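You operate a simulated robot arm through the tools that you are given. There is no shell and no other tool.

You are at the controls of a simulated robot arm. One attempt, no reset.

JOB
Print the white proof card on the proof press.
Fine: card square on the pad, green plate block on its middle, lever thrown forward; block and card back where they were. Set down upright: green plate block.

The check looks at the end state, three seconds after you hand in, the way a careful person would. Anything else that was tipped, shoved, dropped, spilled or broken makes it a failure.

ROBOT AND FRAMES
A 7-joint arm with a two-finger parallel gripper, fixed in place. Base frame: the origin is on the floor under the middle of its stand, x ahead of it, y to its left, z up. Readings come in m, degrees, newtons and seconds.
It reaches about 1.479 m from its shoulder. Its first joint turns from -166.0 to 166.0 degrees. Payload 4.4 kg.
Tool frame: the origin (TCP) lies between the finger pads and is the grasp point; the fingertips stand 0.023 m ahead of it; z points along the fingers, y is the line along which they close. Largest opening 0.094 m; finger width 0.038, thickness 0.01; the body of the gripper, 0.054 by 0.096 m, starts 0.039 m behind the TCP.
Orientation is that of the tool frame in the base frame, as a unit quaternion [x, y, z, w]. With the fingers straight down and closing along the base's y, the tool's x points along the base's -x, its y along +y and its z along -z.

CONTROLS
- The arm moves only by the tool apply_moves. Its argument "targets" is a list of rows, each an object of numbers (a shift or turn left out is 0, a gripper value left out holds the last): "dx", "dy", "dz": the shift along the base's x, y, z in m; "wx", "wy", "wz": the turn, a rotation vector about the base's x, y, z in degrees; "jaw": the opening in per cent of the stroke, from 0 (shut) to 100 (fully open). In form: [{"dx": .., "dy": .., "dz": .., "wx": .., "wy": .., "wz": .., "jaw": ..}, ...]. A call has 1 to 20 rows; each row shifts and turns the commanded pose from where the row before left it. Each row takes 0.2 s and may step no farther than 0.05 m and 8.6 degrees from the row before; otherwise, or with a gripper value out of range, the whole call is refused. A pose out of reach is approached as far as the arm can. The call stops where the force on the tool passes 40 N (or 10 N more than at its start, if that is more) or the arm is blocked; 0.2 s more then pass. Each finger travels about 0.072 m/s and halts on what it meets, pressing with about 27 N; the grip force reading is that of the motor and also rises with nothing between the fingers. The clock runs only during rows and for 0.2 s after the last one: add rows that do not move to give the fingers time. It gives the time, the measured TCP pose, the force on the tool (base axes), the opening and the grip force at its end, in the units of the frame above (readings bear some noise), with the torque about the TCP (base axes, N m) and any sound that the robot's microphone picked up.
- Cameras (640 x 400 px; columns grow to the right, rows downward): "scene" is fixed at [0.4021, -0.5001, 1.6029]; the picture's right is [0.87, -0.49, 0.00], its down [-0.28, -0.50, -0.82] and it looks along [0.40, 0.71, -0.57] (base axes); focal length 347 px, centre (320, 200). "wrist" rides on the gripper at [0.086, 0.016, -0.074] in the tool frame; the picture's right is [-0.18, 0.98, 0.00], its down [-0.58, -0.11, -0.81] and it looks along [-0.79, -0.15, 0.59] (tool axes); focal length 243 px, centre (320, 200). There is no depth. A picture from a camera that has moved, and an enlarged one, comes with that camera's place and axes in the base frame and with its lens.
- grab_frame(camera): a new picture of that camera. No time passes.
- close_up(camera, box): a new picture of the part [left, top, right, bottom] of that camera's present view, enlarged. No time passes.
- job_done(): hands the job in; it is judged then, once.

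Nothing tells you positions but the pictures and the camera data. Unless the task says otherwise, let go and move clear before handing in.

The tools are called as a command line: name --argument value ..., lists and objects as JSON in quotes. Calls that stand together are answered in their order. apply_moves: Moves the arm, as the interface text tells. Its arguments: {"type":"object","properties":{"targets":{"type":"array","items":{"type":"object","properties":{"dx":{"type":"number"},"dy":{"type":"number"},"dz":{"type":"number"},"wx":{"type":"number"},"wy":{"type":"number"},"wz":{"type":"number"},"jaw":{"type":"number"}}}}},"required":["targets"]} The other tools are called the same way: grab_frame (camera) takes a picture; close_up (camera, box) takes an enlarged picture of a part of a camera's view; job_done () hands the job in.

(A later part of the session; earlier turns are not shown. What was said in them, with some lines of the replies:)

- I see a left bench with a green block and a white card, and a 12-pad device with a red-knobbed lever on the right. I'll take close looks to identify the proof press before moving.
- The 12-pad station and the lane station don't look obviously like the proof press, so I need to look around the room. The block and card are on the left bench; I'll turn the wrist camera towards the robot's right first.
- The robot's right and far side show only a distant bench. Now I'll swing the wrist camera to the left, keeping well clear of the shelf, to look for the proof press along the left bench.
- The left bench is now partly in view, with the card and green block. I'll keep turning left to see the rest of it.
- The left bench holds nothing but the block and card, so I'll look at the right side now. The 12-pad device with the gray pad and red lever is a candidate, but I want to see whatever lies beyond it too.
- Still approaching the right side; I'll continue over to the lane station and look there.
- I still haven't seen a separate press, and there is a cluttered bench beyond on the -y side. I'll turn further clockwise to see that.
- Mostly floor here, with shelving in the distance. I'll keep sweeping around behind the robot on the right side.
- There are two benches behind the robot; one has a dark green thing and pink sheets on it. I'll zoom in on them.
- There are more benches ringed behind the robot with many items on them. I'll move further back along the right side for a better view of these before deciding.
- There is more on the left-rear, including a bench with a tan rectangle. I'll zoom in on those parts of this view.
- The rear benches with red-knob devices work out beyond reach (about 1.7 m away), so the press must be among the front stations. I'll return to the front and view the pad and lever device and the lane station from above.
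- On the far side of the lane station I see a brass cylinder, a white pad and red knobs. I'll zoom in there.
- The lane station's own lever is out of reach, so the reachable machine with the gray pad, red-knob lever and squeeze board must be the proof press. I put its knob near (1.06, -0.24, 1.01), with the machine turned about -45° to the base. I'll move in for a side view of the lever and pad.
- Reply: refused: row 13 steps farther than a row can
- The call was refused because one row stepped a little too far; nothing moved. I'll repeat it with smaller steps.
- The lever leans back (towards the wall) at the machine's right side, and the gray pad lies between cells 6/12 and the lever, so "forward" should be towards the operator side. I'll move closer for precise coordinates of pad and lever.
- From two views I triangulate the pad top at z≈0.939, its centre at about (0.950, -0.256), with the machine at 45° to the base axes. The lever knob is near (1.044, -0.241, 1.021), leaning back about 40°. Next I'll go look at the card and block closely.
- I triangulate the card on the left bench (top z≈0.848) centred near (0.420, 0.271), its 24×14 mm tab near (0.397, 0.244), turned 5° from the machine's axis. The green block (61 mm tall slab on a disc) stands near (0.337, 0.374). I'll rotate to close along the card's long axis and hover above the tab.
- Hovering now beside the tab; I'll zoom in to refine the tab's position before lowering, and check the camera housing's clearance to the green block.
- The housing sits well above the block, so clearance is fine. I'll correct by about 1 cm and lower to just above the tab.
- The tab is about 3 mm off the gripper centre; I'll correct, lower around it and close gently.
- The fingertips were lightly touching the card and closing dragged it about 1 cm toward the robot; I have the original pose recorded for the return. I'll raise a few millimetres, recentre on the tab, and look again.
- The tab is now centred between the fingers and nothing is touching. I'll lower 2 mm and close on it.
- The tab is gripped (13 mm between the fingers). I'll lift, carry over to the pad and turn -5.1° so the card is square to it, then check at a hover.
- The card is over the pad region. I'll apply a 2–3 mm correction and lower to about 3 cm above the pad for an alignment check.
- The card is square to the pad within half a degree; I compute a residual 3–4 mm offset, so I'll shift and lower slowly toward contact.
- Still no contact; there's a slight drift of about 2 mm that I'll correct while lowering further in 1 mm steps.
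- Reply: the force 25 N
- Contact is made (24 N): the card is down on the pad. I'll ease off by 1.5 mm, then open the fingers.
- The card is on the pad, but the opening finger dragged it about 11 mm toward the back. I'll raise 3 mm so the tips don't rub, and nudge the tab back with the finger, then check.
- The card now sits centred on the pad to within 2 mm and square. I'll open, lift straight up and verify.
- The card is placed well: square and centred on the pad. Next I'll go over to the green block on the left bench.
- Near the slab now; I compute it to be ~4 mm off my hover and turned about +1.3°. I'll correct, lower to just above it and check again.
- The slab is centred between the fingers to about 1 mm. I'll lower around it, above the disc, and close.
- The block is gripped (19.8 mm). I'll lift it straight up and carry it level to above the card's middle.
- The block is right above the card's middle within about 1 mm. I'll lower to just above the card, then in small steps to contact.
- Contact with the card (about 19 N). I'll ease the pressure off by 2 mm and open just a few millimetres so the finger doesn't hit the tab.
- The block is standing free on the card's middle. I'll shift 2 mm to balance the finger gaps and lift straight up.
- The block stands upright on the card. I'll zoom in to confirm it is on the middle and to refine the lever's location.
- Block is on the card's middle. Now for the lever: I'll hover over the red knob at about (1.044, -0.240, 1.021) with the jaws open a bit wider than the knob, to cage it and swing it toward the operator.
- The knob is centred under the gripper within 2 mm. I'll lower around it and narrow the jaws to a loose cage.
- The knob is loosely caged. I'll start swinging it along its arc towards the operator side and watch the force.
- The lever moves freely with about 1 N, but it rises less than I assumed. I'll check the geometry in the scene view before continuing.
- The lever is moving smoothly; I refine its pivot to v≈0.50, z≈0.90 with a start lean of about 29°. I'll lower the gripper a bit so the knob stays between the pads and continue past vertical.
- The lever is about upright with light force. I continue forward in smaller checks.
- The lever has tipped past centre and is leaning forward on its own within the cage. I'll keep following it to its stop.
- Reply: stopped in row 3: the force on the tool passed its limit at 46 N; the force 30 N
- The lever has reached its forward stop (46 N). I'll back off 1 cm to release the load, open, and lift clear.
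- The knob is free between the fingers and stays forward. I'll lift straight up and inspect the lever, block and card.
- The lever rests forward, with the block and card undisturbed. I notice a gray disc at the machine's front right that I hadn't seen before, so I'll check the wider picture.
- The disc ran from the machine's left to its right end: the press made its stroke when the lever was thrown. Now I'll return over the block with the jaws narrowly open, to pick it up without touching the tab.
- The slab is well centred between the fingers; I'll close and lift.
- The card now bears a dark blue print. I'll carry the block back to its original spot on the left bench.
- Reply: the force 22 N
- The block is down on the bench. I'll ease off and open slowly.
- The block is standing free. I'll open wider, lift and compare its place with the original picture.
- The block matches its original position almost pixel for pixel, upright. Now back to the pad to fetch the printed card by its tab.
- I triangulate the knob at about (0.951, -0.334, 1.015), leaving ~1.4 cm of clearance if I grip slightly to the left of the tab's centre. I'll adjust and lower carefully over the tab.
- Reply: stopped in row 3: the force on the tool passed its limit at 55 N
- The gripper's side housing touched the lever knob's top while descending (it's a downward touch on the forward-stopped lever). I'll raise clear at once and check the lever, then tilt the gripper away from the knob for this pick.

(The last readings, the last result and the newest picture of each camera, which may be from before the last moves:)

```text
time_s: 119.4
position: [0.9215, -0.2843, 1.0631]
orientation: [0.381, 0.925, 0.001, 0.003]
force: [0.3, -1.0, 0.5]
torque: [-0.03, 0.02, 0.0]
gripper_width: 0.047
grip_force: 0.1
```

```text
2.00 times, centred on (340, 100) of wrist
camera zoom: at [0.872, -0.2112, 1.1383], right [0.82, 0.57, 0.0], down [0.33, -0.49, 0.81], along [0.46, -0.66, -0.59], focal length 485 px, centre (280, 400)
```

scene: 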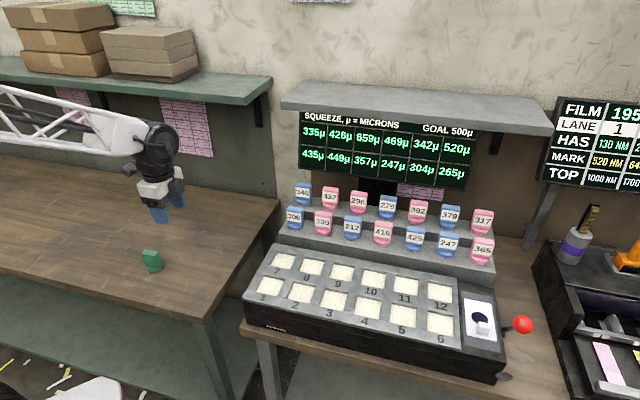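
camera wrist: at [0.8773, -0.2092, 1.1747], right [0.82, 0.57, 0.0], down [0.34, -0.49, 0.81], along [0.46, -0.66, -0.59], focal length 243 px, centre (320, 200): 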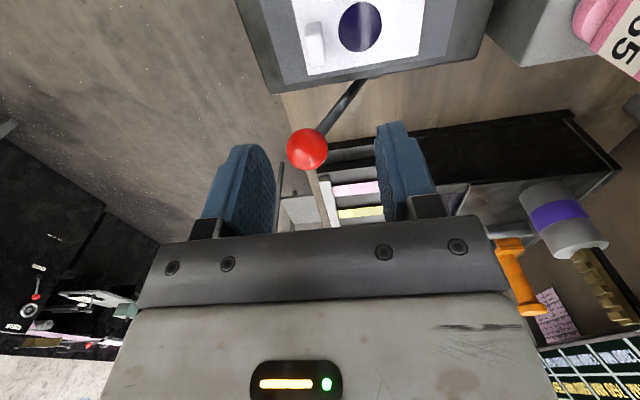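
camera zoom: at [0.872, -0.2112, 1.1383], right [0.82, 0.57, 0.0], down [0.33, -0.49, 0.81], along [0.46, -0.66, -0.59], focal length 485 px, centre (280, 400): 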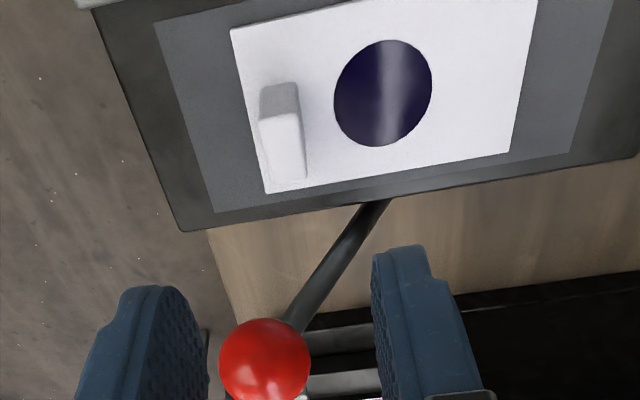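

The lever is unchanged. I'll tilt the gripper 22° so its body leans to the left, away from the knob, at this safe height.

apply_moves --targets '[{"wx": -3.97, "wy": -3.48}, {"wx": -3.89, "wy": -3.89}, {"wx": -3.89, "wy": -3.89}, {"wx": -3.89, "wy": -3.89}, {}, {}]'

grab_frame --camera "wrist"

close_up --camera "scene" --box '[400, 180, 560, 390]'

```text
time_s: 120.8
position: [0.9221, -0.2827, 1.0653]
orientation: [0.375, 0.907, -0.074, 0.176]
force: [0.0, 0.3, -0.1]
torque: [-0.01, -0.01, -0.01]
gripper_width: 0.0469
grip_force: 0.1
```

```text
taken
camera wrist: at [0.8573, -0.1953, 1.1023], right [0.81, 0.58, 0.07], down [0.09, -0.24, 0.97], along [0.57, -0.78, -0.25], focal length 243 px, centre (320, 200)
```

wrist: 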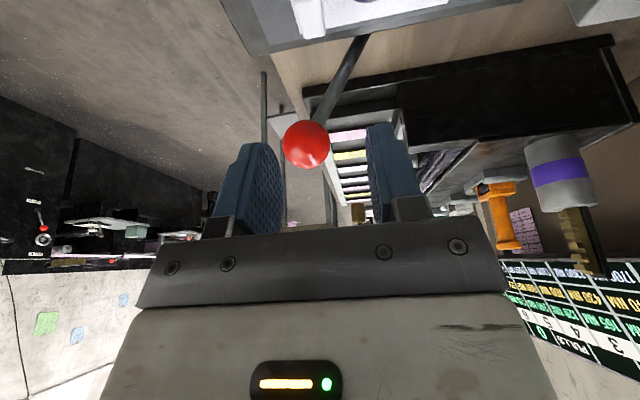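

```text
1.90 times, centred on (480, 285) of scene
camera zoom: at [0.4021, -0.5001, 1.6029], right [0.87, -0.49, 0.0], down [-0.28, -0.5, -0.82], along [0.4, 0.71, -0.57], focal length 661 px, centre (15, 38)
```

zoom: 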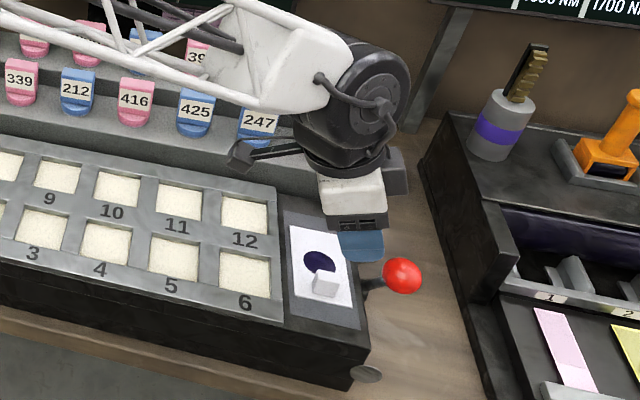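

Tilt is 22° toward the left as intended. I'll lower to just above the tab and check clearances.

apply_moves --targets '[{"dx": 0.0013, "dy": 0.0001, "dz": -0.02}, {"dz": -0.02}, {"dz": -0.02}, {"dz": -0.014}, {}, {}]'

close_up --camera "wrist" --box '[180, 0, 500, 200]'

close_up --camera "scene" --box '[430, 220, 560, 390]'

```text
time_s: 122.2
position: [0.9233, -0.2837, 0.9913]
orientation: [0.374, 0.908, -0.074, 0.175]
force: [-0.7, -0.1, 0.6]
torque: [0.04, 0.03, 0.01]
gripper_width: 0.047
grip_force: 0.1
```

```text
2.00 times, centred on (340, 100) of wrist
camera zoom: at [0.8594, -0.1949, 1.0281], right [0.81, 0.58, 0.07], down [0.09, -0.24, 0.97], along [0.57, -0.78, -0.25], focal length 485 px, centre (280, 400)
```

zoom: 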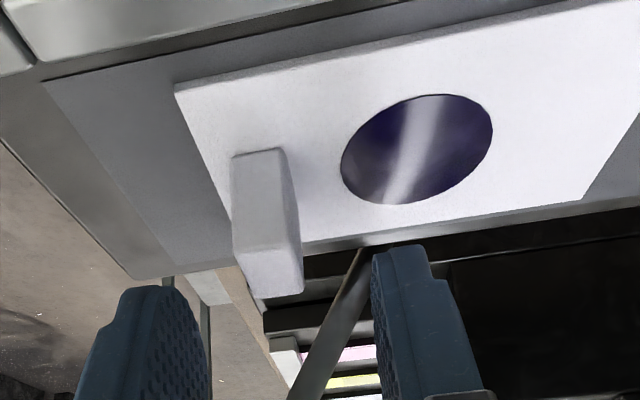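

```text
2.35 times, centred on (495, 305) of scene
camera zoom: at [0.4021, -0.5001, 1.6029], right [0.87, -0.49, 0.0], down [-0.28, -0.5, -0.82], along [0.4, 0.71, -0.57], focal length 816 px, centre (-92, -47)
```

zoom: 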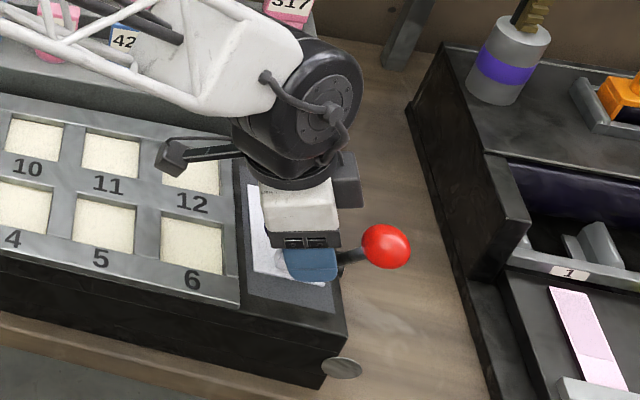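

Clear of the knob by roughly 2 cm now. I'll lower the last 18 mm with the fingers around the tab.

apply_moves --targets '[{"dx": 0.0007, "dy": -0.0021, "dz": -0.005}, {"dz": -0.005}, {"dz": -0.004}, {"dz": -0.003}, {}, {}]'

close_up --camera "wrist" --box '[180, 20, 500, 220]'

close_up --camera "scene" --box '[430, 220, 560, 390]'

```text
time_s: 123.6
position: [0.923, -0.2848, 0.9738]
orientation: [0.374, 0.907, -0.075, 0.176]
force: [-0.7, -0.2, -0.2]
torque: [-0.01, 0.02, 0.0]
gripper_width: 0.047
grip_force: 0.1
```

```text
2.00 times, centred on (340, 120) of wrist
camera zoom: at [0.8599, -0.1966, 1.0108], right [0.81, 0.58, 0.07], down [0.09, -0.24, 0.97], along [0.57, -0.78, -0.25], focal length 485 px, centre (280, 360)
```

zoom: 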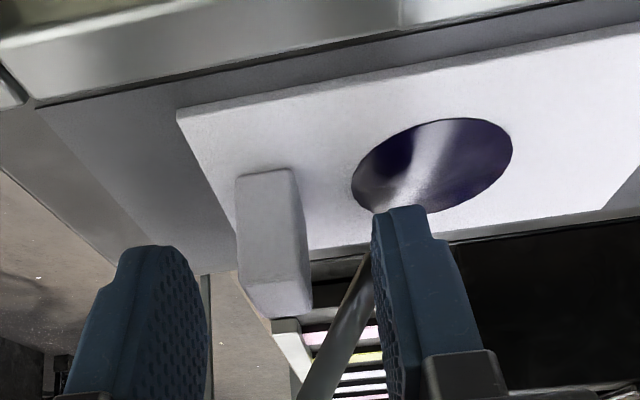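

```text
2.35 times, centred on (495, 305) of scene
camera zoom: at [0.4021, -0.5001, 1.6029], right [0.87, -0.49, 0.0], down [-0.28, -0.5, -0.82], along [0.4, 0.71, -0.57], focal length 816 px, centre (-92, -47)
```

zoom: 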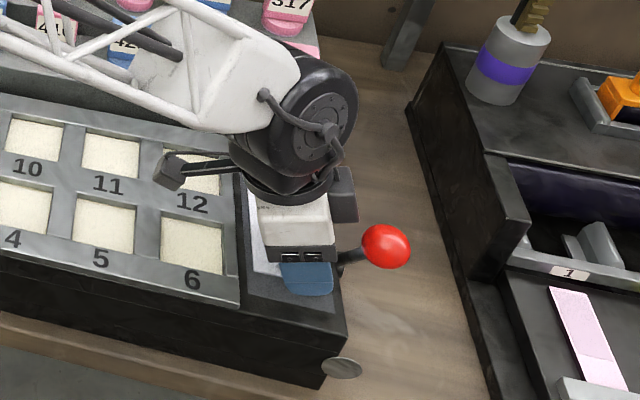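

apply_moves --targets '[{"dz": -0.0025}, {"jaw": 30}, {"jaw": 15}, {"jaw": 0}, {"jaw": 0}, {}]'

close_up --camera "wrist" --box '[180, 20, 500, 220]'

close_up --camera "scene" --box '[430, 220, 560, 390]'

```text
time_s: 125.0
position: [0.9226, -0.2845, 0.9722]
orientation: [0.374, 0.908, -0.073, 0.176]
force: [0.5, -0.2, 0.9]
torque: [0.07, -0.05, 0.01]
gripper_width: 0.0131
grip_force: 27.0
```

```text
2.00 times, centred on (340, 120) of wrist
camera zoom: at [0.8592, -0.1967, 1.009], right [0.81, 0.58, 0.07], down [0.09, -0.24, 0.97], along [0.57, -0.78, -0.25], focal length 485 px, centre (280, 360)
```

zoom: 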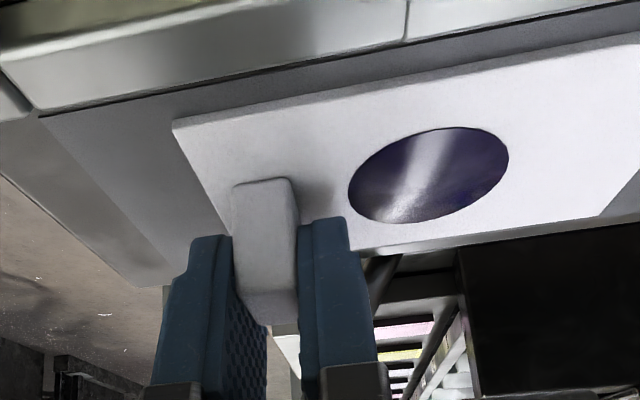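

```text
2.35 times, centred on (495, 305) of scene
camera zoom: at [0.4021, -0.5001, 1.6029], right [0.87, -0.49, 0.0], down [-0.28, -0.5, -0.82], along [0.4, 0.71, -0.57], focal length 816 px, centre (-92, -47)
```

zoom: 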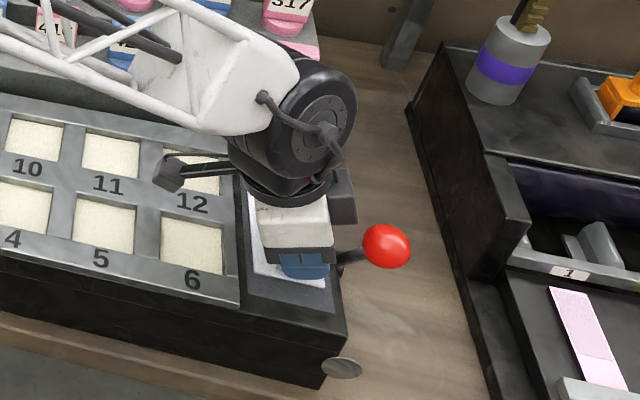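

The tab is held. I'll lift gently straight up and check that the card comes clear.

apply_moves --targets '[{"dz": 0.004}, {"dz": 0.006}, {"dz": 0.015}, {"dz": 0.025}, {"dz": 0.03}, {"dz": 0.03}, {"dz": 0.03}, {}]'

grab_frame --camera "wrist"

close_up --camera "scene" --box '[400, 160, 560, 390]'

```text
time_s: 126.8
position: [0.9218, -0.2852, 1.1138]
orientation: [0.375, 0.907, -0.074, 0.176]
force: [-0.7, 0.5, -1.0]
torque: [-0.01, 0.01, 0.02]
gripper_width: 0.0129
grip_force: 26.7
```

```text
taken
camera wrist: at [0.8589, -0.1965, 1.1503], right [0.81, 0.58, 0.07], down [0.09, -0.24, 0.97], along [0.57, -0.78, -0.25], focal length 243 px, centre (320, 200)
```

wrist: 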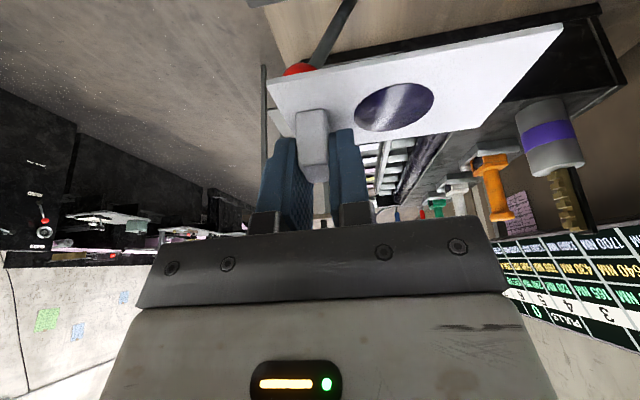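

```text
1.74 times, centred on (480, 275) of scene
camera zoom: at [0.4021, -0.5001, 1.6029], right [0.87, -0.49, 0.0], down [-0.28, -0.5, -0.82], along [0.4, 0.71, -0.57], focal length 603 px, centre (42, 70)
```

zoom: 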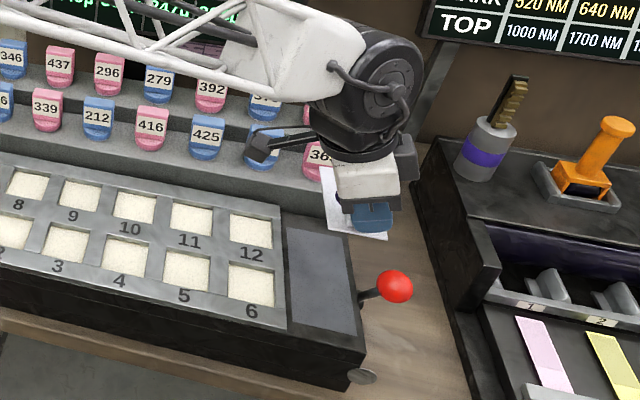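

The card is in hand and level. I'll carry it to a free spot on the left bench (well away from the block) to set it down and re-grip upright.

apply_moves --targets '[{"dx": -0.02998, "dy": 0.03159, "wz": 0.34}, {"dx": -0.02998, "dy": 0.03159, "wz": 0.34}, {"dx": -0.02998, "dy": 0.03159, "wz": 0.34}, {"dx": -0.02998, "dy": 0.03159, "wz": 0.34}, {"dx": -0.02998, "dy": 0.03159, "wz": 0.34}, {"dx": -0.02998, "dy": 0.03159, "wz": 0.34}, {"dx": -0.02998, "dy": 0.03159, "wz": 0.34}, {"dx": -0.02998, "dy": 0.03159, "wz": 0.34}, {"dx": -0.02998, "dy": 0.03159, "wz": 0.34}, {"dx": -0.02998, "dy": 0.03159, "wz": 0.34}, {"dx": -0.02998, "dy": 0.03159, "wz": 0.34}, {"dx": -0.02998, "dy": 0.03159, "wz": 0.34}, {"dx": -0.02998, "dy": 0.03159, "wz": 0.34}, {"dx": -0.02998, "dy": 0.03159, "wz": 0.34}, {"dx": -0.02998, "dy": 0.03159, "wz": 0.34}, {"dx": 0.0099, "dy": 0.0325}, {"dx": 0.0099, "dy": 0.0325}, {"dx": 0.0099, "dy": 0.0325}, {"dx": 0.0099, "dy": 0.0325}, {"dx": 0.0099, "dy": 0.0325}]'

apply_moves --targets '[{}, {}, {}]'

grab_frame --camera "wrist"

grab_frame --camera "scene"

```text
time_s: 131.0
position: [0.5223, 0.3535, 1.1142]
orientation: [0.335, 0.923, -0.068, 0.178]
force: [0.0, 0.0, 0.2]
torque: [-0.04, -0.03, -0.03]
gripper_width: 0.0127
grip_force: 27.2
```

```text
time_s: 131.8
position: [0.5216, 0.3542, 1.1136]
orientation: [0.334, 0.923, -0.066, 0.18]
force: [1.1, 0.2, 0.3]
torque: [0.0, -0.02, 0.03]
gripper_width: 0.0128
grip_force: 27.4
```

```text
taken
camera wrist: at [0.4504, 0.4353, 1.1502], right [0.76, 0.65, 0.07], down [0.11, -0.23, 0.97], along [0.64, -0.73, -0.25], focal length 243 px, centre (320, 200)
```

wrist: 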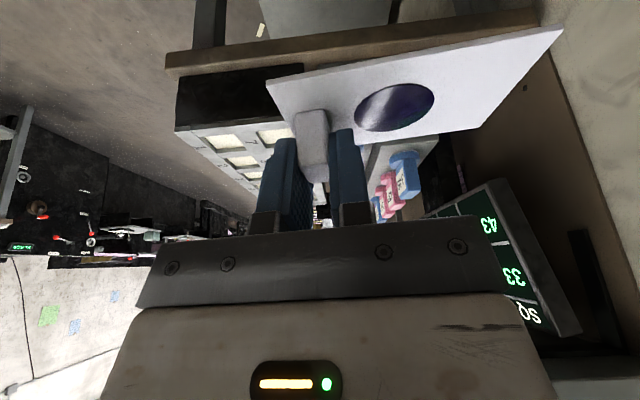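

```text
taken
```

scene: 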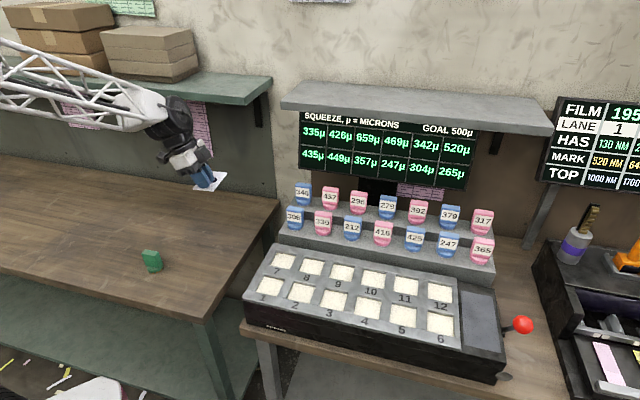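

The card hovers over a free area. I'll lower it to just above the bench.

apply_moves --targets '[{"dz": -0.04}, {"dz": -0.04}, {"dz": -0.04}, {"dz": -0.04}, {"dz": -0.03}, {"dz": -0.02}, {"dz": -0.01}, {}, {}]'

close_up --camera "wrist" --box '[200, 0, 600, 240]'

close_up --camera "scene" --box '[100, 120, 300, 300]'

```text
time_s: 133.8
position: [0.5244, 0.3536, 0.8909]
orientation: [0.334, 0.923, -0.066, 0.179]
force: [0.3, -0.8, 0.0]
torque: [0.02, -0.01, 0.01]
gripper_width: 0.0127
grip_force: 26.9
```

```text
1.60 times, centred on (400, 120) of wrist
camera zoom: at [0.4524, 0.4343, 0.9273], right [0.76, 0.65, 0.07], down [0.11, -0.23, 0.97], along [0.64, -0.73, -0.25], focal length 388 px, centre (192, 328)
```

zoom: 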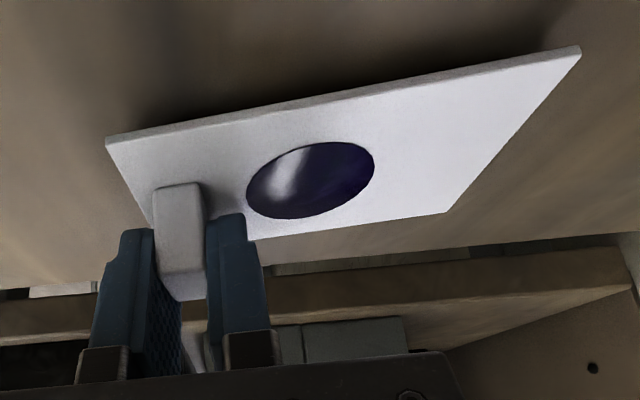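

```text
2.22 times, centred on (200, 210) of scene
camera zoom: at [0.4021, -0.5001, 1.6029], right [0.87, -0.49, 0.0], down [-0.28, -0.5, -0.82], along [0.4, 0.71, -0.57], focal length 771 px, centre (587, 178)
```

zoom: 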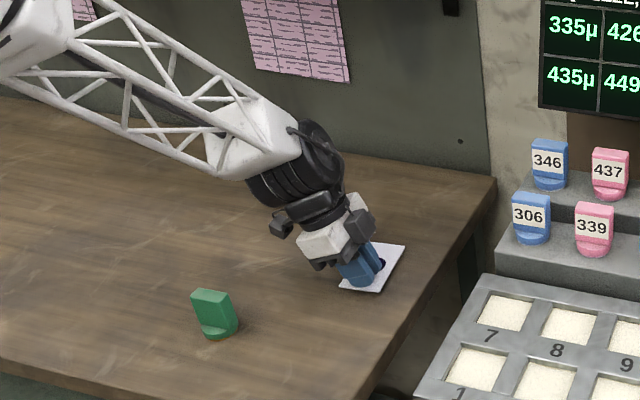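

apply_moves --targets '[{"dz": -0.002}, {"dz": -0.001}, {"dz": -0.001}, {"dz": -0.001}, {}]'

apply_moves --targets '[{"dz": -0.001}, {"dz": -0.001}, {}]'

```text
time_s: 135.0
position: [0.5227, 0.3519, 0.8872]
orientation: [0.334, 0.923, -0.066, 0.178]
force: [0.5, -0.1, -0.4]
torque: [-0.08, 0.02, 0.0]
gripper_width: 0.0127
grip_force: 27.0
```

```text
time_s: 135.8
position: [0.5235, 0.3521, 0.8843]
orientation: [0.334, 0.923, -0.066, 0.179]
force: [-0.6, 0.0, 0.2]
torque: [-0.02, 0.02, 0.03]
gripper_width: 0.0129
grip_force: 26.7
```

apply_moves --targets '[{"dz": -0.001}, {"dz": -0.001}, {}]'

close_up --camera "wrist" --box '[200, 0, 600, 240]'

```text
time_s: 136.6
position: [0.5236, 0.3519, 0.8841]
orientation: [0.333, 0.923, -0.067, 0.179]
force: [0.5, -0.4, -0.2]
torque: [0.0, -0.01, -0.01]
gripper_width: 0.013
grip_force: 27.2
```

```text
1.60 times, centred on (400, 120) of wrist
camera zoom: at [0.451, 0.4342, 0.9195], right [0.76, 0.65, 0.07], down [0.11, -0.23, 0.97], along [0.64, -0.73, -0.25], focal length 388 px, centre (192, 328)
```

zoom: 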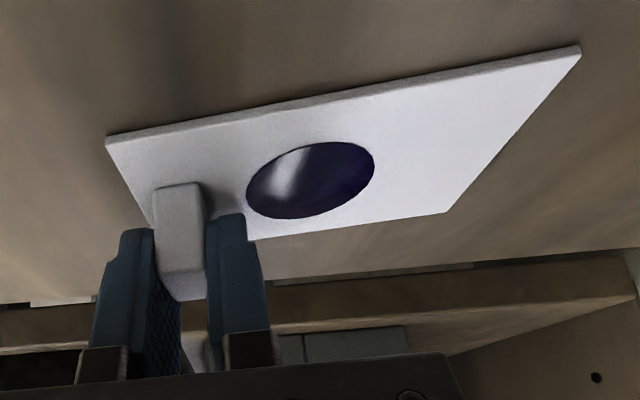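

apply_moves --targets '[{"dz": -0.001}, {"dz": -0.001}, {}]'

```text
time_s: 137.4
position: [0.5229, 0.3526, 0.8828]
orientation: [0.333, 0.923, -0.065, 0.18]
force: [-0.4, -0.3, 16.4]
torque: [0.1, -0.03, 0.02]
gripper_width: 0.0127
grip_force: 27.4
```

Contact with the bench. I'll ease off, then open.

apply_moves --targets '[{"dz": 0.0018}, {}, {}]'

apply_moves --targets '[{"jaw": 25}, {"jaw": 35}, {"jaw": 50}, {}]'

close_up --camera "wrist" --box '[200, 0, 600, 240]'

```text
time_s: 138.2
position: [0.523, 0.3528, 0.8823]
orientation: [0.335, 0.923, -0.067, 0.179]
force: [-0.6, 0.0, -0.8]
torque: [-0.02, 0.01, 0.02]
gripper_width: 0.0126
grip_force: 27.1
```

```text
time_s: 139.2
position: [0.5217, 0.3522, 0.8834]
orientation: [0.334, 0.923, -0.067, 0.179]
force: [-0.3, 0.1, -0.3]
torque: [0.01, -0.05, -0.01]
gripper_width: 0.047
grip_force: 0.1
```

```text
1.60 times, centred on (400, 120) of wrist
camera zoom: at [0.4509, 0.434, 0.9202], right [0.76, 0.65, 0.07], down [0.11, -0.23, 0.97], along [0.64, -0.73, -0.25], focal length 388 px, centre (192, 328)
```

zoom: 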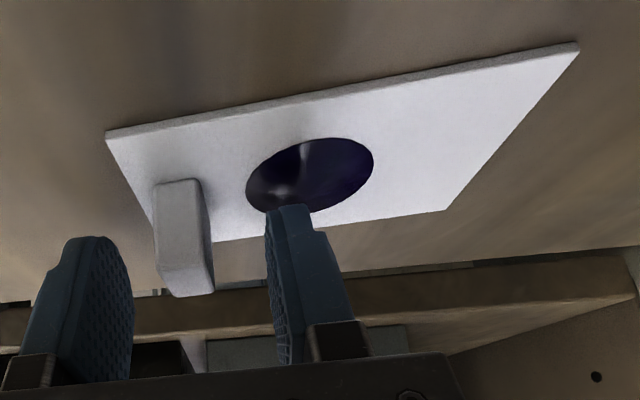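

The card was released cleanly at the temporary spot. I'll lift, straighten the gripper to vertical, and look for the re-grip.

apply_moves --targets '[{"dz": 0.02}, {"dz": 0.03}, {"dz": 0.04}, {"dz": 0.04}, {"dz": 0.03}, {"wx": 3.54, "wy": 4.24}, {"wx": 3.54, "wy": 4.24}, {"wx": 3.54, "wy": 4.24}, {"wx": 3.54, "wy": 4.24}, {}, {}]'

grab_frame --camera "wrist"

close_up --camera "wrist" --box '[220, 0, 540, 180]'

grab_frame --camera "scene"

```text
time_s: 141.6
position: [0.5235, 0.3525, 1.043]
orientation: [0.34, 0.94, -0.001, -0.002]
force: [0.6, -0.2, -0.1]
torque: [0.02, -0.02, -0.01]
gripper_width: 0.047
grip_force: 0.1
```

```text
taken
camera wrist: at [0.4687, 0.4199, 1.1172], right [0.77, 0.64, 0.0], down [0.38, -0.45, 0.81], along [0.51, -0.62, -0.59], focal length 243 px, centre (320, 200)
```

wrist: 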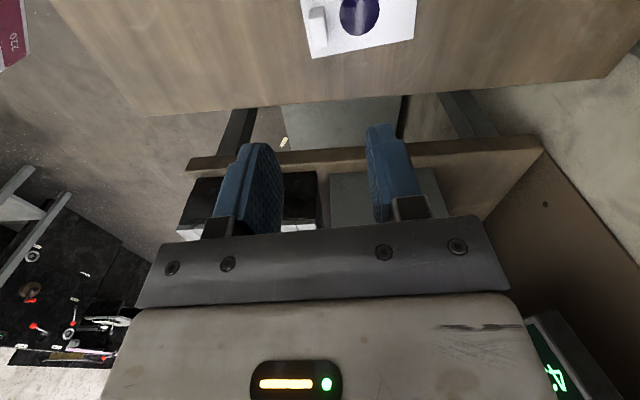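

```text
2.00 times, centred on (380, 90) of wrist
camera zoom: at [0.4687, 0.4199, 1.1172], right [0.77, 0.64, 0.0], down [0.38, -0.45, 0.81], along [0.51, -0.62, -0.59], focal length 485 px, centre (200, 420)
```

zoom: 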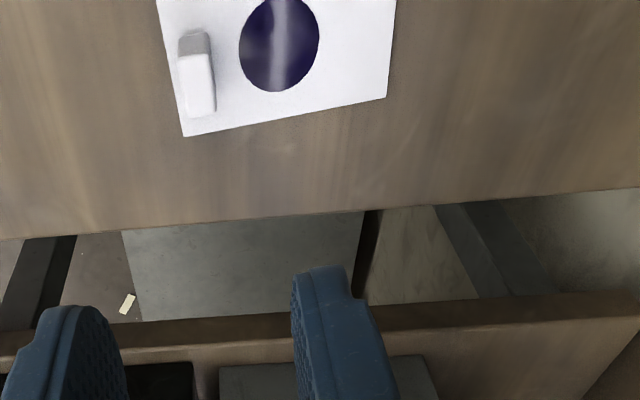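

```text
taken
```

scene: 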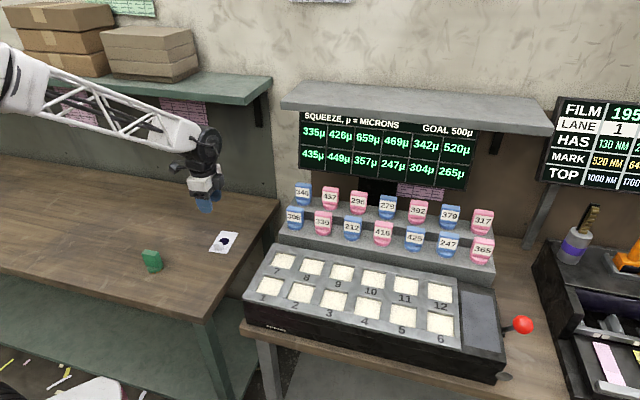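

The tab is right under the gripper (2 mm off). I'll lower to it vertically for the re-grip.

apply_moves --targets '[{"dx": -0.0018, "dy": 0.0015, "dz": -0.02}, {"dz": -0.04}, {"dz": -0.04}, {"dz": -0.03}, {"dz": -0.013}, {}, {}]'

close_up --camera "wrist" --box '[180, 40, 500, 240]'

```text
time_s: 143.2
position: [0.5239, 0.3533, 0.8988]
orientation: [0.339, 0.941, -0.002, -0.002]
force: [0.2, 0.0, -0.3]
torque: [-0.03, -0.03, 0.01]
gripper_width: 0.047
grip_force: 0.0
```

```text
2.00 times, centred on (340, 140) of wrist
camera zoom: at [0.4695, 0.4214, 0.9731], right [0.77, 0.64, 0.0], down [0.38, -0.45, 0.81], along [0.51, -0.62, -0.59], focal length 485 px, centre (280, 320)
```

zoom: 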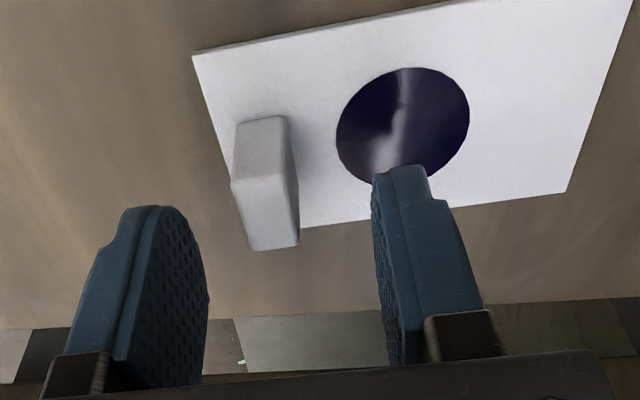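

apply_moves --targets '[{"dx": -0.0022, "dy": -0.0026}, {"dz": -0.008}, {"dz": -0.006}, {"dz": -0.004}, {}, {}]'

close_up --camera "wrist" --box '[180, 40, 500, 240]'

```text
time_s: 144.6
position: [0.5202, 0.3515, 0.8819]
orientation: [0.339, 0.941, -0.002, -0.002]
force: [0.3, 1.2, -0.4]
torque: [-0.01, 0.0, 0.03]
gripper_width: 0.0473
grip_force: 0.0
```

```text
2.00 times, centred on (340, 140) of wrist
camera zoom: at [0.4651, 0.4182, 0.9565], right [0.77, 0.64, 0.0], down [0.38, -0.45, 0.81], along [0.51, -0.62, -0.59], focal length 485 px, centre (280, 320)
```

zoom: 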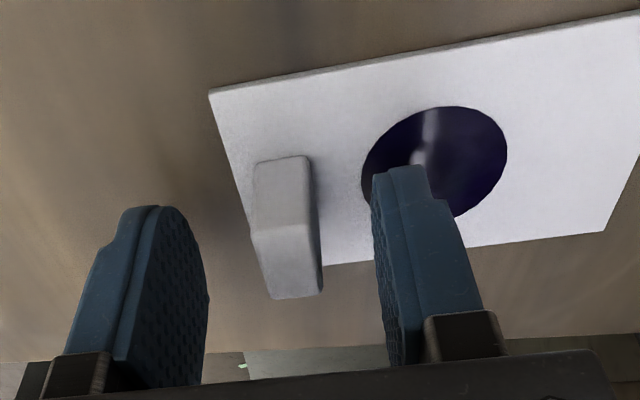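

apply_moves --targets '[{"dz": -0.002}, {"jaw": 30}, {"jaw": 15}, {"jaw": 0}, {"jaw": 0}, {}]'

close_up --camera "wrist" --box '[180, 40, 500, 240]'

```text
time_s: 146.0
position: [0.5196, 0.35, 0.8805]
orientation: [0.339, 0.941, -0.001, -0.002]
force: [-0.3, -0.9, 0.0]
torque: [0.05, -0.05, -0.02]
gripper_width: 0.0127
grip_force: 26.7
```

```text
2.00 times, centred on (340, 140) of wrist
camera zoom: at [0.4648, 0.4186, 0.9549], right [0.77, 0.64, 0.0], down [0.38, -0.45, 0.81], along [0.51, -0.62, -0.59], focal length 485 px, centre (280, 320)
```

zoom: 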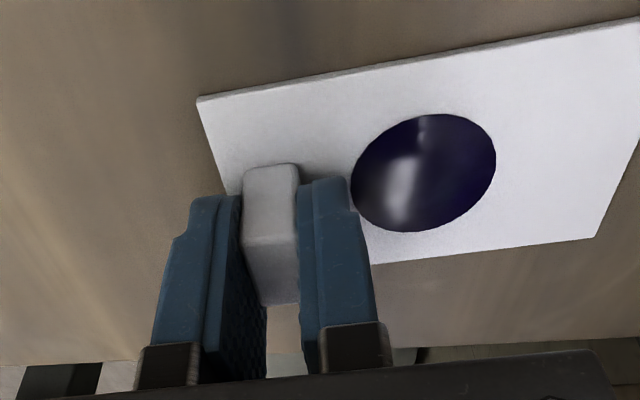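

The card is re-gripped upright. I'll lift it and carry it back above its original place.

apply_moves --targets '[{"dz": 0.005}, {"dz": 0.015}, {"dz": 0.03}, {"dz": 0.04}, {"dz": 0.04}, {"dx": -0.031, "dy": -0.028}, {"dx": -0.031, "dy": -0.028}, {"dx": -0.031, "dy": -0.028}, {"dx": -0.0312, "dy": -0.0282}, {}, {}, {}]'

grab_frame --camera "wrist"

grab_frame --camera "scene"

```text
time_s: 148.6
position: [0.3934, 0.2395, 1.0114]
orientation: [0.34, 0.94, 0.0, -0.001]
force: [0.0, -0.3, 0.1]
torque: [0.01, -0.01, 0.01]
gripper_width: 0.0131
grip_force: 27.0
```

```text
taken
camera wrist: at [0.3384, 0.3076, 1.0858], right [0.77, 0.64, 0.0], down [0.38, -0.45, 0.81], along [0.51, -0.62, -0.59], focal length 243 px, centre (320, 200)
```

wrist: 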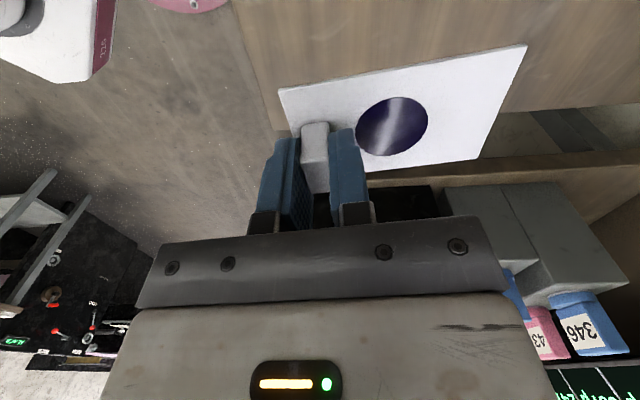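

```text
taken
```

scene: 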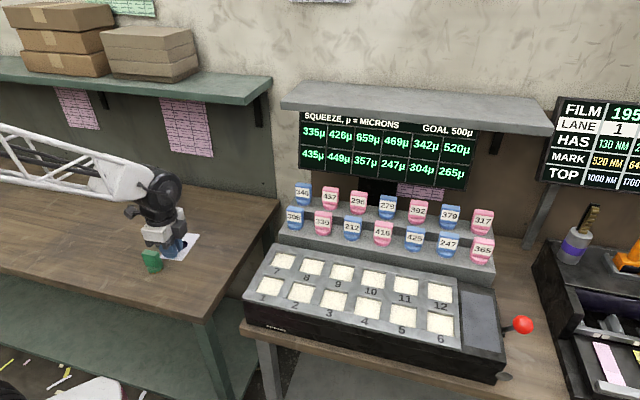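

apply_moves --targets '[{"dx": 0.0022, "dy": -0.0012, "dz": -0.03}, {"dz": -0.03}, {"dz": -0.03}, {"dz": -0.02}, {"dz": -0.012}, {}, {}]'

close_up --camera "wrist" --box '[180, 40, 540, 240]'

close_up --camera "scene" --box '[80, 160, 240, 310]'

```text
time_s: 150.2
position: [0.3978, 0.2373, 0.8881]
orientation: [0.339, 0.941, -0.001, -0.002]
force: [0.2, 0.8, -0.7]
torque: [0.01, -0.04, 0.02]
gripper_width: 0.0129
grip_force: 26.9
```

```text
1.78 times, centred on (360, 140) of wrist
camera zoom: at [0.3429, 0.3051, 0.9633], right [0.77, 0.64, 0.0], down [0.38, -0.45, 0.81], along [0.51, -0.62, -0.59], focal length 431 px, centre (249, 307)
```

zoom: 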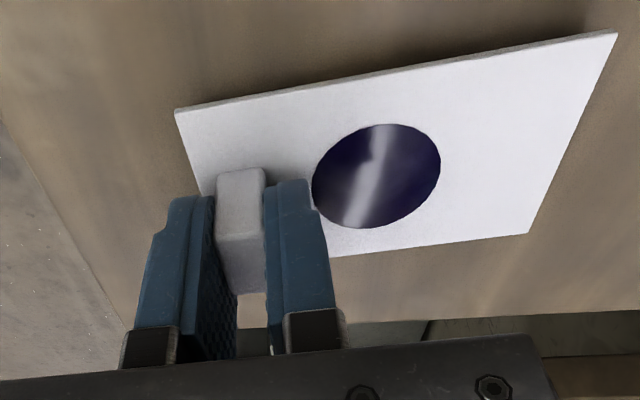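

```text
2.67 times, centred on (160, 235) of scene
camera zoom: at [0.4021, -0.5001, 1.6029], right [0.87, -0.49, 0.0], down [-0.28, -0.5, -0.82], along [0.4, 0.71, -0.57], focal length 925 px, centre (747, 107)
```

zoom: 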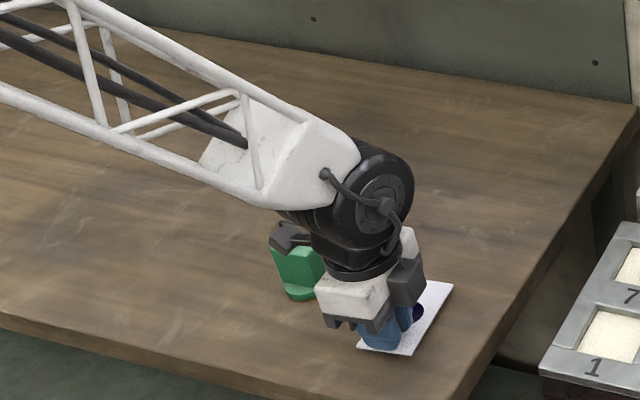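

apply_moves --targets '[{"dx": -0.0018, "dy": 0.0011, "dz": -0.002}, {"dz": -0.002}, {"dz": -0.001}, {"dz": -0.001}, {}]'

apply_moves --targets '[{"dz": -0.001}, {"dz": -0.001}, {}]'

close_up --camera "wrist" --box '[180, 40, 540, 240]'

```text
time_s: 151.4
position: [0.3957, 0.2392, 0.8838]
orientation: [0.339, 0.941, -0.001, -0.001]
force: [0.5, 0.2, -1.1]
torque: [0.01, 0.05, 0.0]
gripper_width: 0.0126
grip_force: 27.0
```

```text
time_s: 152.2
position: [0.3974, 0.2385, 0.8796]
orientation: [0.339, 0.941, -0.001, -0.002]
force: [-1.0, -1.0, 3.1]
torque: [0.06, 0.02, 0.03]
gripper_width: 0.013
grip_force: 26.9
```

```text
1.78 times, centred on (360, 140) of wrist
camera zoom: at [0.3411, 0.306, 0.9547], right [0.77, 0.64, 0.0], down [0.38, -0.45, 0.81], along [0.51, -0.62, -0.59], focal length 431 px, centre (249, 307)
```

zoom: 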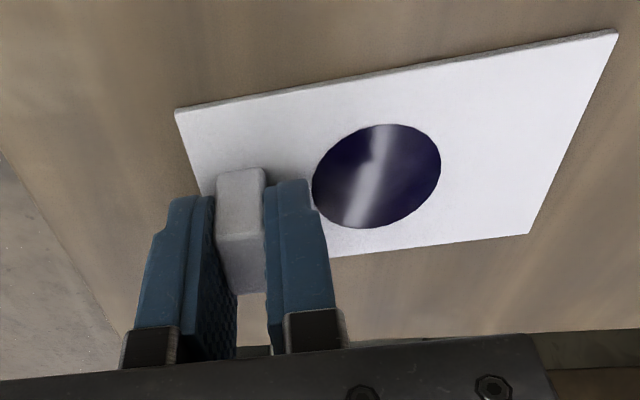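

Light contact (3 N) at the target position. I'll open the jaws now.

apply_moves --targets '[{"jaw": 22}, {"jaw": 32}, {"jaw": 45}, {}]'

close_up --camera "wrist" --box '[180, 40, 540, 240]'

```text
time_s: 153.2
position: [0.3961, 0.2384, 0.8794]
orientation: [0.339, 0.941, 0.0, -0.001]
force: [-1.0, 0.7, -0.4]
torque: [-0.01, -0.01, 0.0]
gripper_width: 0.0422
grip_force: 0.0
```

```text
1.78 times, centred on (360, 140) of wrist
camera zoom: at [0.3411, 0.306, 0.9546], right [0.77, 0.64, 0.0], down [0.38, -0.45, 0.81], along [0.51, -0.62, -0.59], focal length 431 px, centre (249, 307)
```

zoom: 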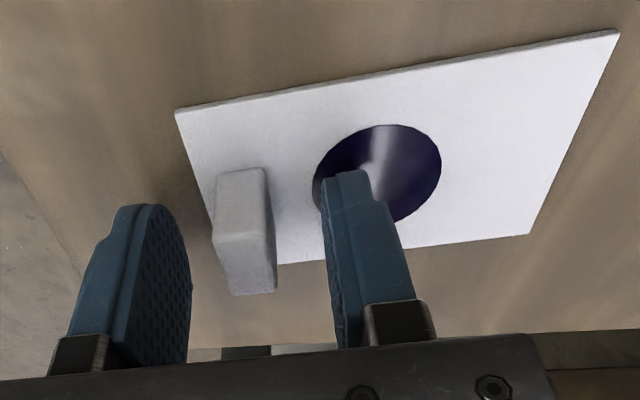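

The card stayed put. I'll lift straight up, move clear, and compare with the original picture.

apply_moves --targets '[{"dz": 0.02}, {"dz": 0.03}, {"dz": 0.04}, {"dz": 0.04}, {"dz": 0.04}, {"dz": 0.04}, {"dx": 0.03, "dy": -0.03}, {"dx": 0.03, "dy": -0.03}, {"dx": 0.03, "dy": -0.03}, {"dx": 0.03, "dy": -0.03}, {}]'

close_up --camera "scene" --box '[135, 240, 219, 304]'

grab_frame --camera "scene"

```text
time_s: 155.6
position: [0.5168, 0.1201, 1.0914]
orientation: [0.34, 0.941, -0.001, -0.002]
force: [-0.4, -0.2, -0.1]
torque: [-0.03, 0.03, -0.03]
gripper_width: 0.0426
grip_force: 0.2
```

```text
6.25 times, centred on (177, 272) of scene
camera zoom: at [0.4021, -0.5001, 1.6029], right [0.87, -0.49, 0.0], down [-0.28, -0.5, -0.82], along [0.4, 0.71, -0.57], focal length 2169 px, centre (1214, -250)
```

zoom: 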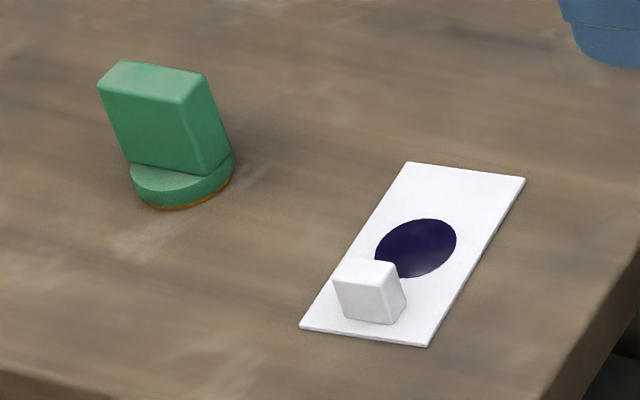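

```text
taken
```

scene: 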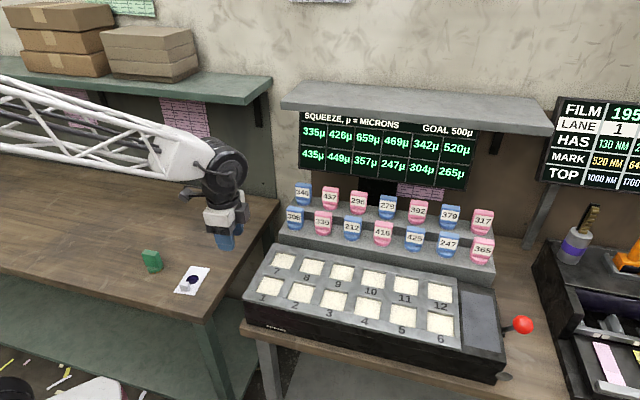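

Card corners match the original picture within about 1 mm, and the block is unchanged. One last check of the press and its surroundings before handing in.

apply_moves --targets '[{"dz": 0.04}, {"dz": 0.04}, {"dz": 0.03}, {}]'

close_up --camera "scene" --box '[230, 170, 560, 400]'

close_up --camera "scene" --box '[0, 150, 280, 400]'

```text
time_s: 156.6
position: [0.5179, 0.1185, 1.2035]
orientation: [0.34, 0.941, -0.001, -0.001]
force: [-0.1, 0.1, 0.0]
torque: [-0.02, 0.01, 0.06]
gripper_width: 0.0426
grip_force: 0.1
```

```text
1.74 times, centred on (395, 285) of scene
camera zoom: at [0.4021, -0.5001, 1.6029], right [0.87, -0.49, 0.0], down [-0.28, -0.5, -0.82], along [0.4, 0.71, -0.57], focal length 603 px, centre (190, 52)
```

zoom: 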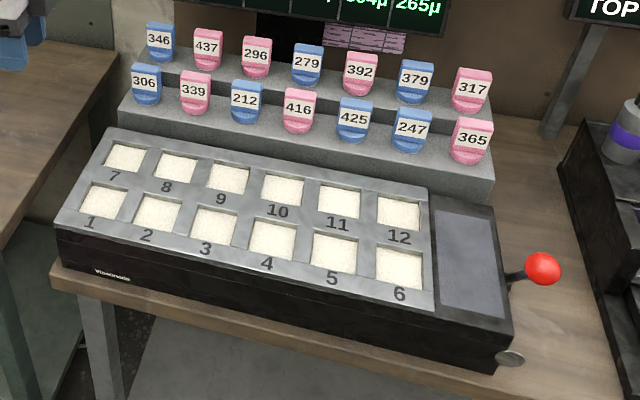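

```text
1.60 times, centred on (140, 275) of scene
camera zoom: at [0.4021, -0.5001, 1.6029], right [0.87, -0.49, 0.0], down [-0.28, -0.5, -0.82], along [0.4, 0.71, -0.57], focal length 555 px, centre (608, 80)
```

zoom: 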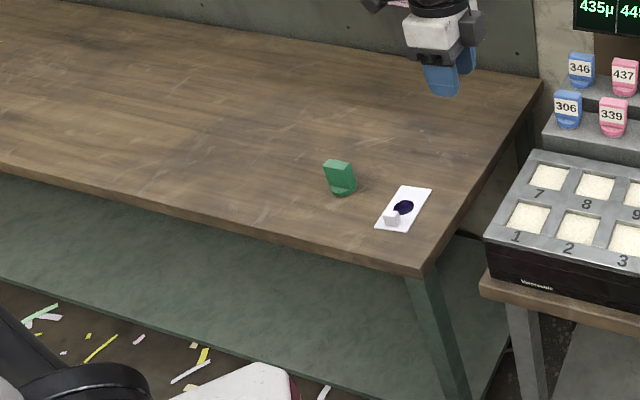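

The card is printed and back in its place, the green block stands upright where it was, and the lever rests thrown forward. Nothing else has moved and the gripper is empty and clear, so I'm handing the job in.

job_done

```text
The job is handed in.
```

The white proof card is printed: a dark blue disc near its middle. I've handed the job in.

- **Print:** I set the card square on the press pad with the green plate block on its middle. I then threw the lever forward to its stop. The gray disc on the press front moved from its left end to its right end, so I take it the stroke ran.
- **Returned:** the card is within about 1 mm of where it started. The green block is upright and matches its original position in the scene picture.
- **Lever:** it is still thrown forward.

Three things did not go cleanly:

- **Card dragged:** the fingers dragged the card about 1 cm twice, once on the bench and once on the pad. I corrected both; the pad slip was fixed before the stroke.
- **Lever knob touched:** the gripper's side came down on the lever knob with about 55 N while I was fetching the card. The lever did not move from its forward position.
- **Re-grip:** because of that touch I lifted the card with a tilted grip and set it down briefly on a free part of the left bench. I then re-gripped it upright and put it back.

In the final scene picture the numbered blocks and the rest of the press bench look undisturbed.
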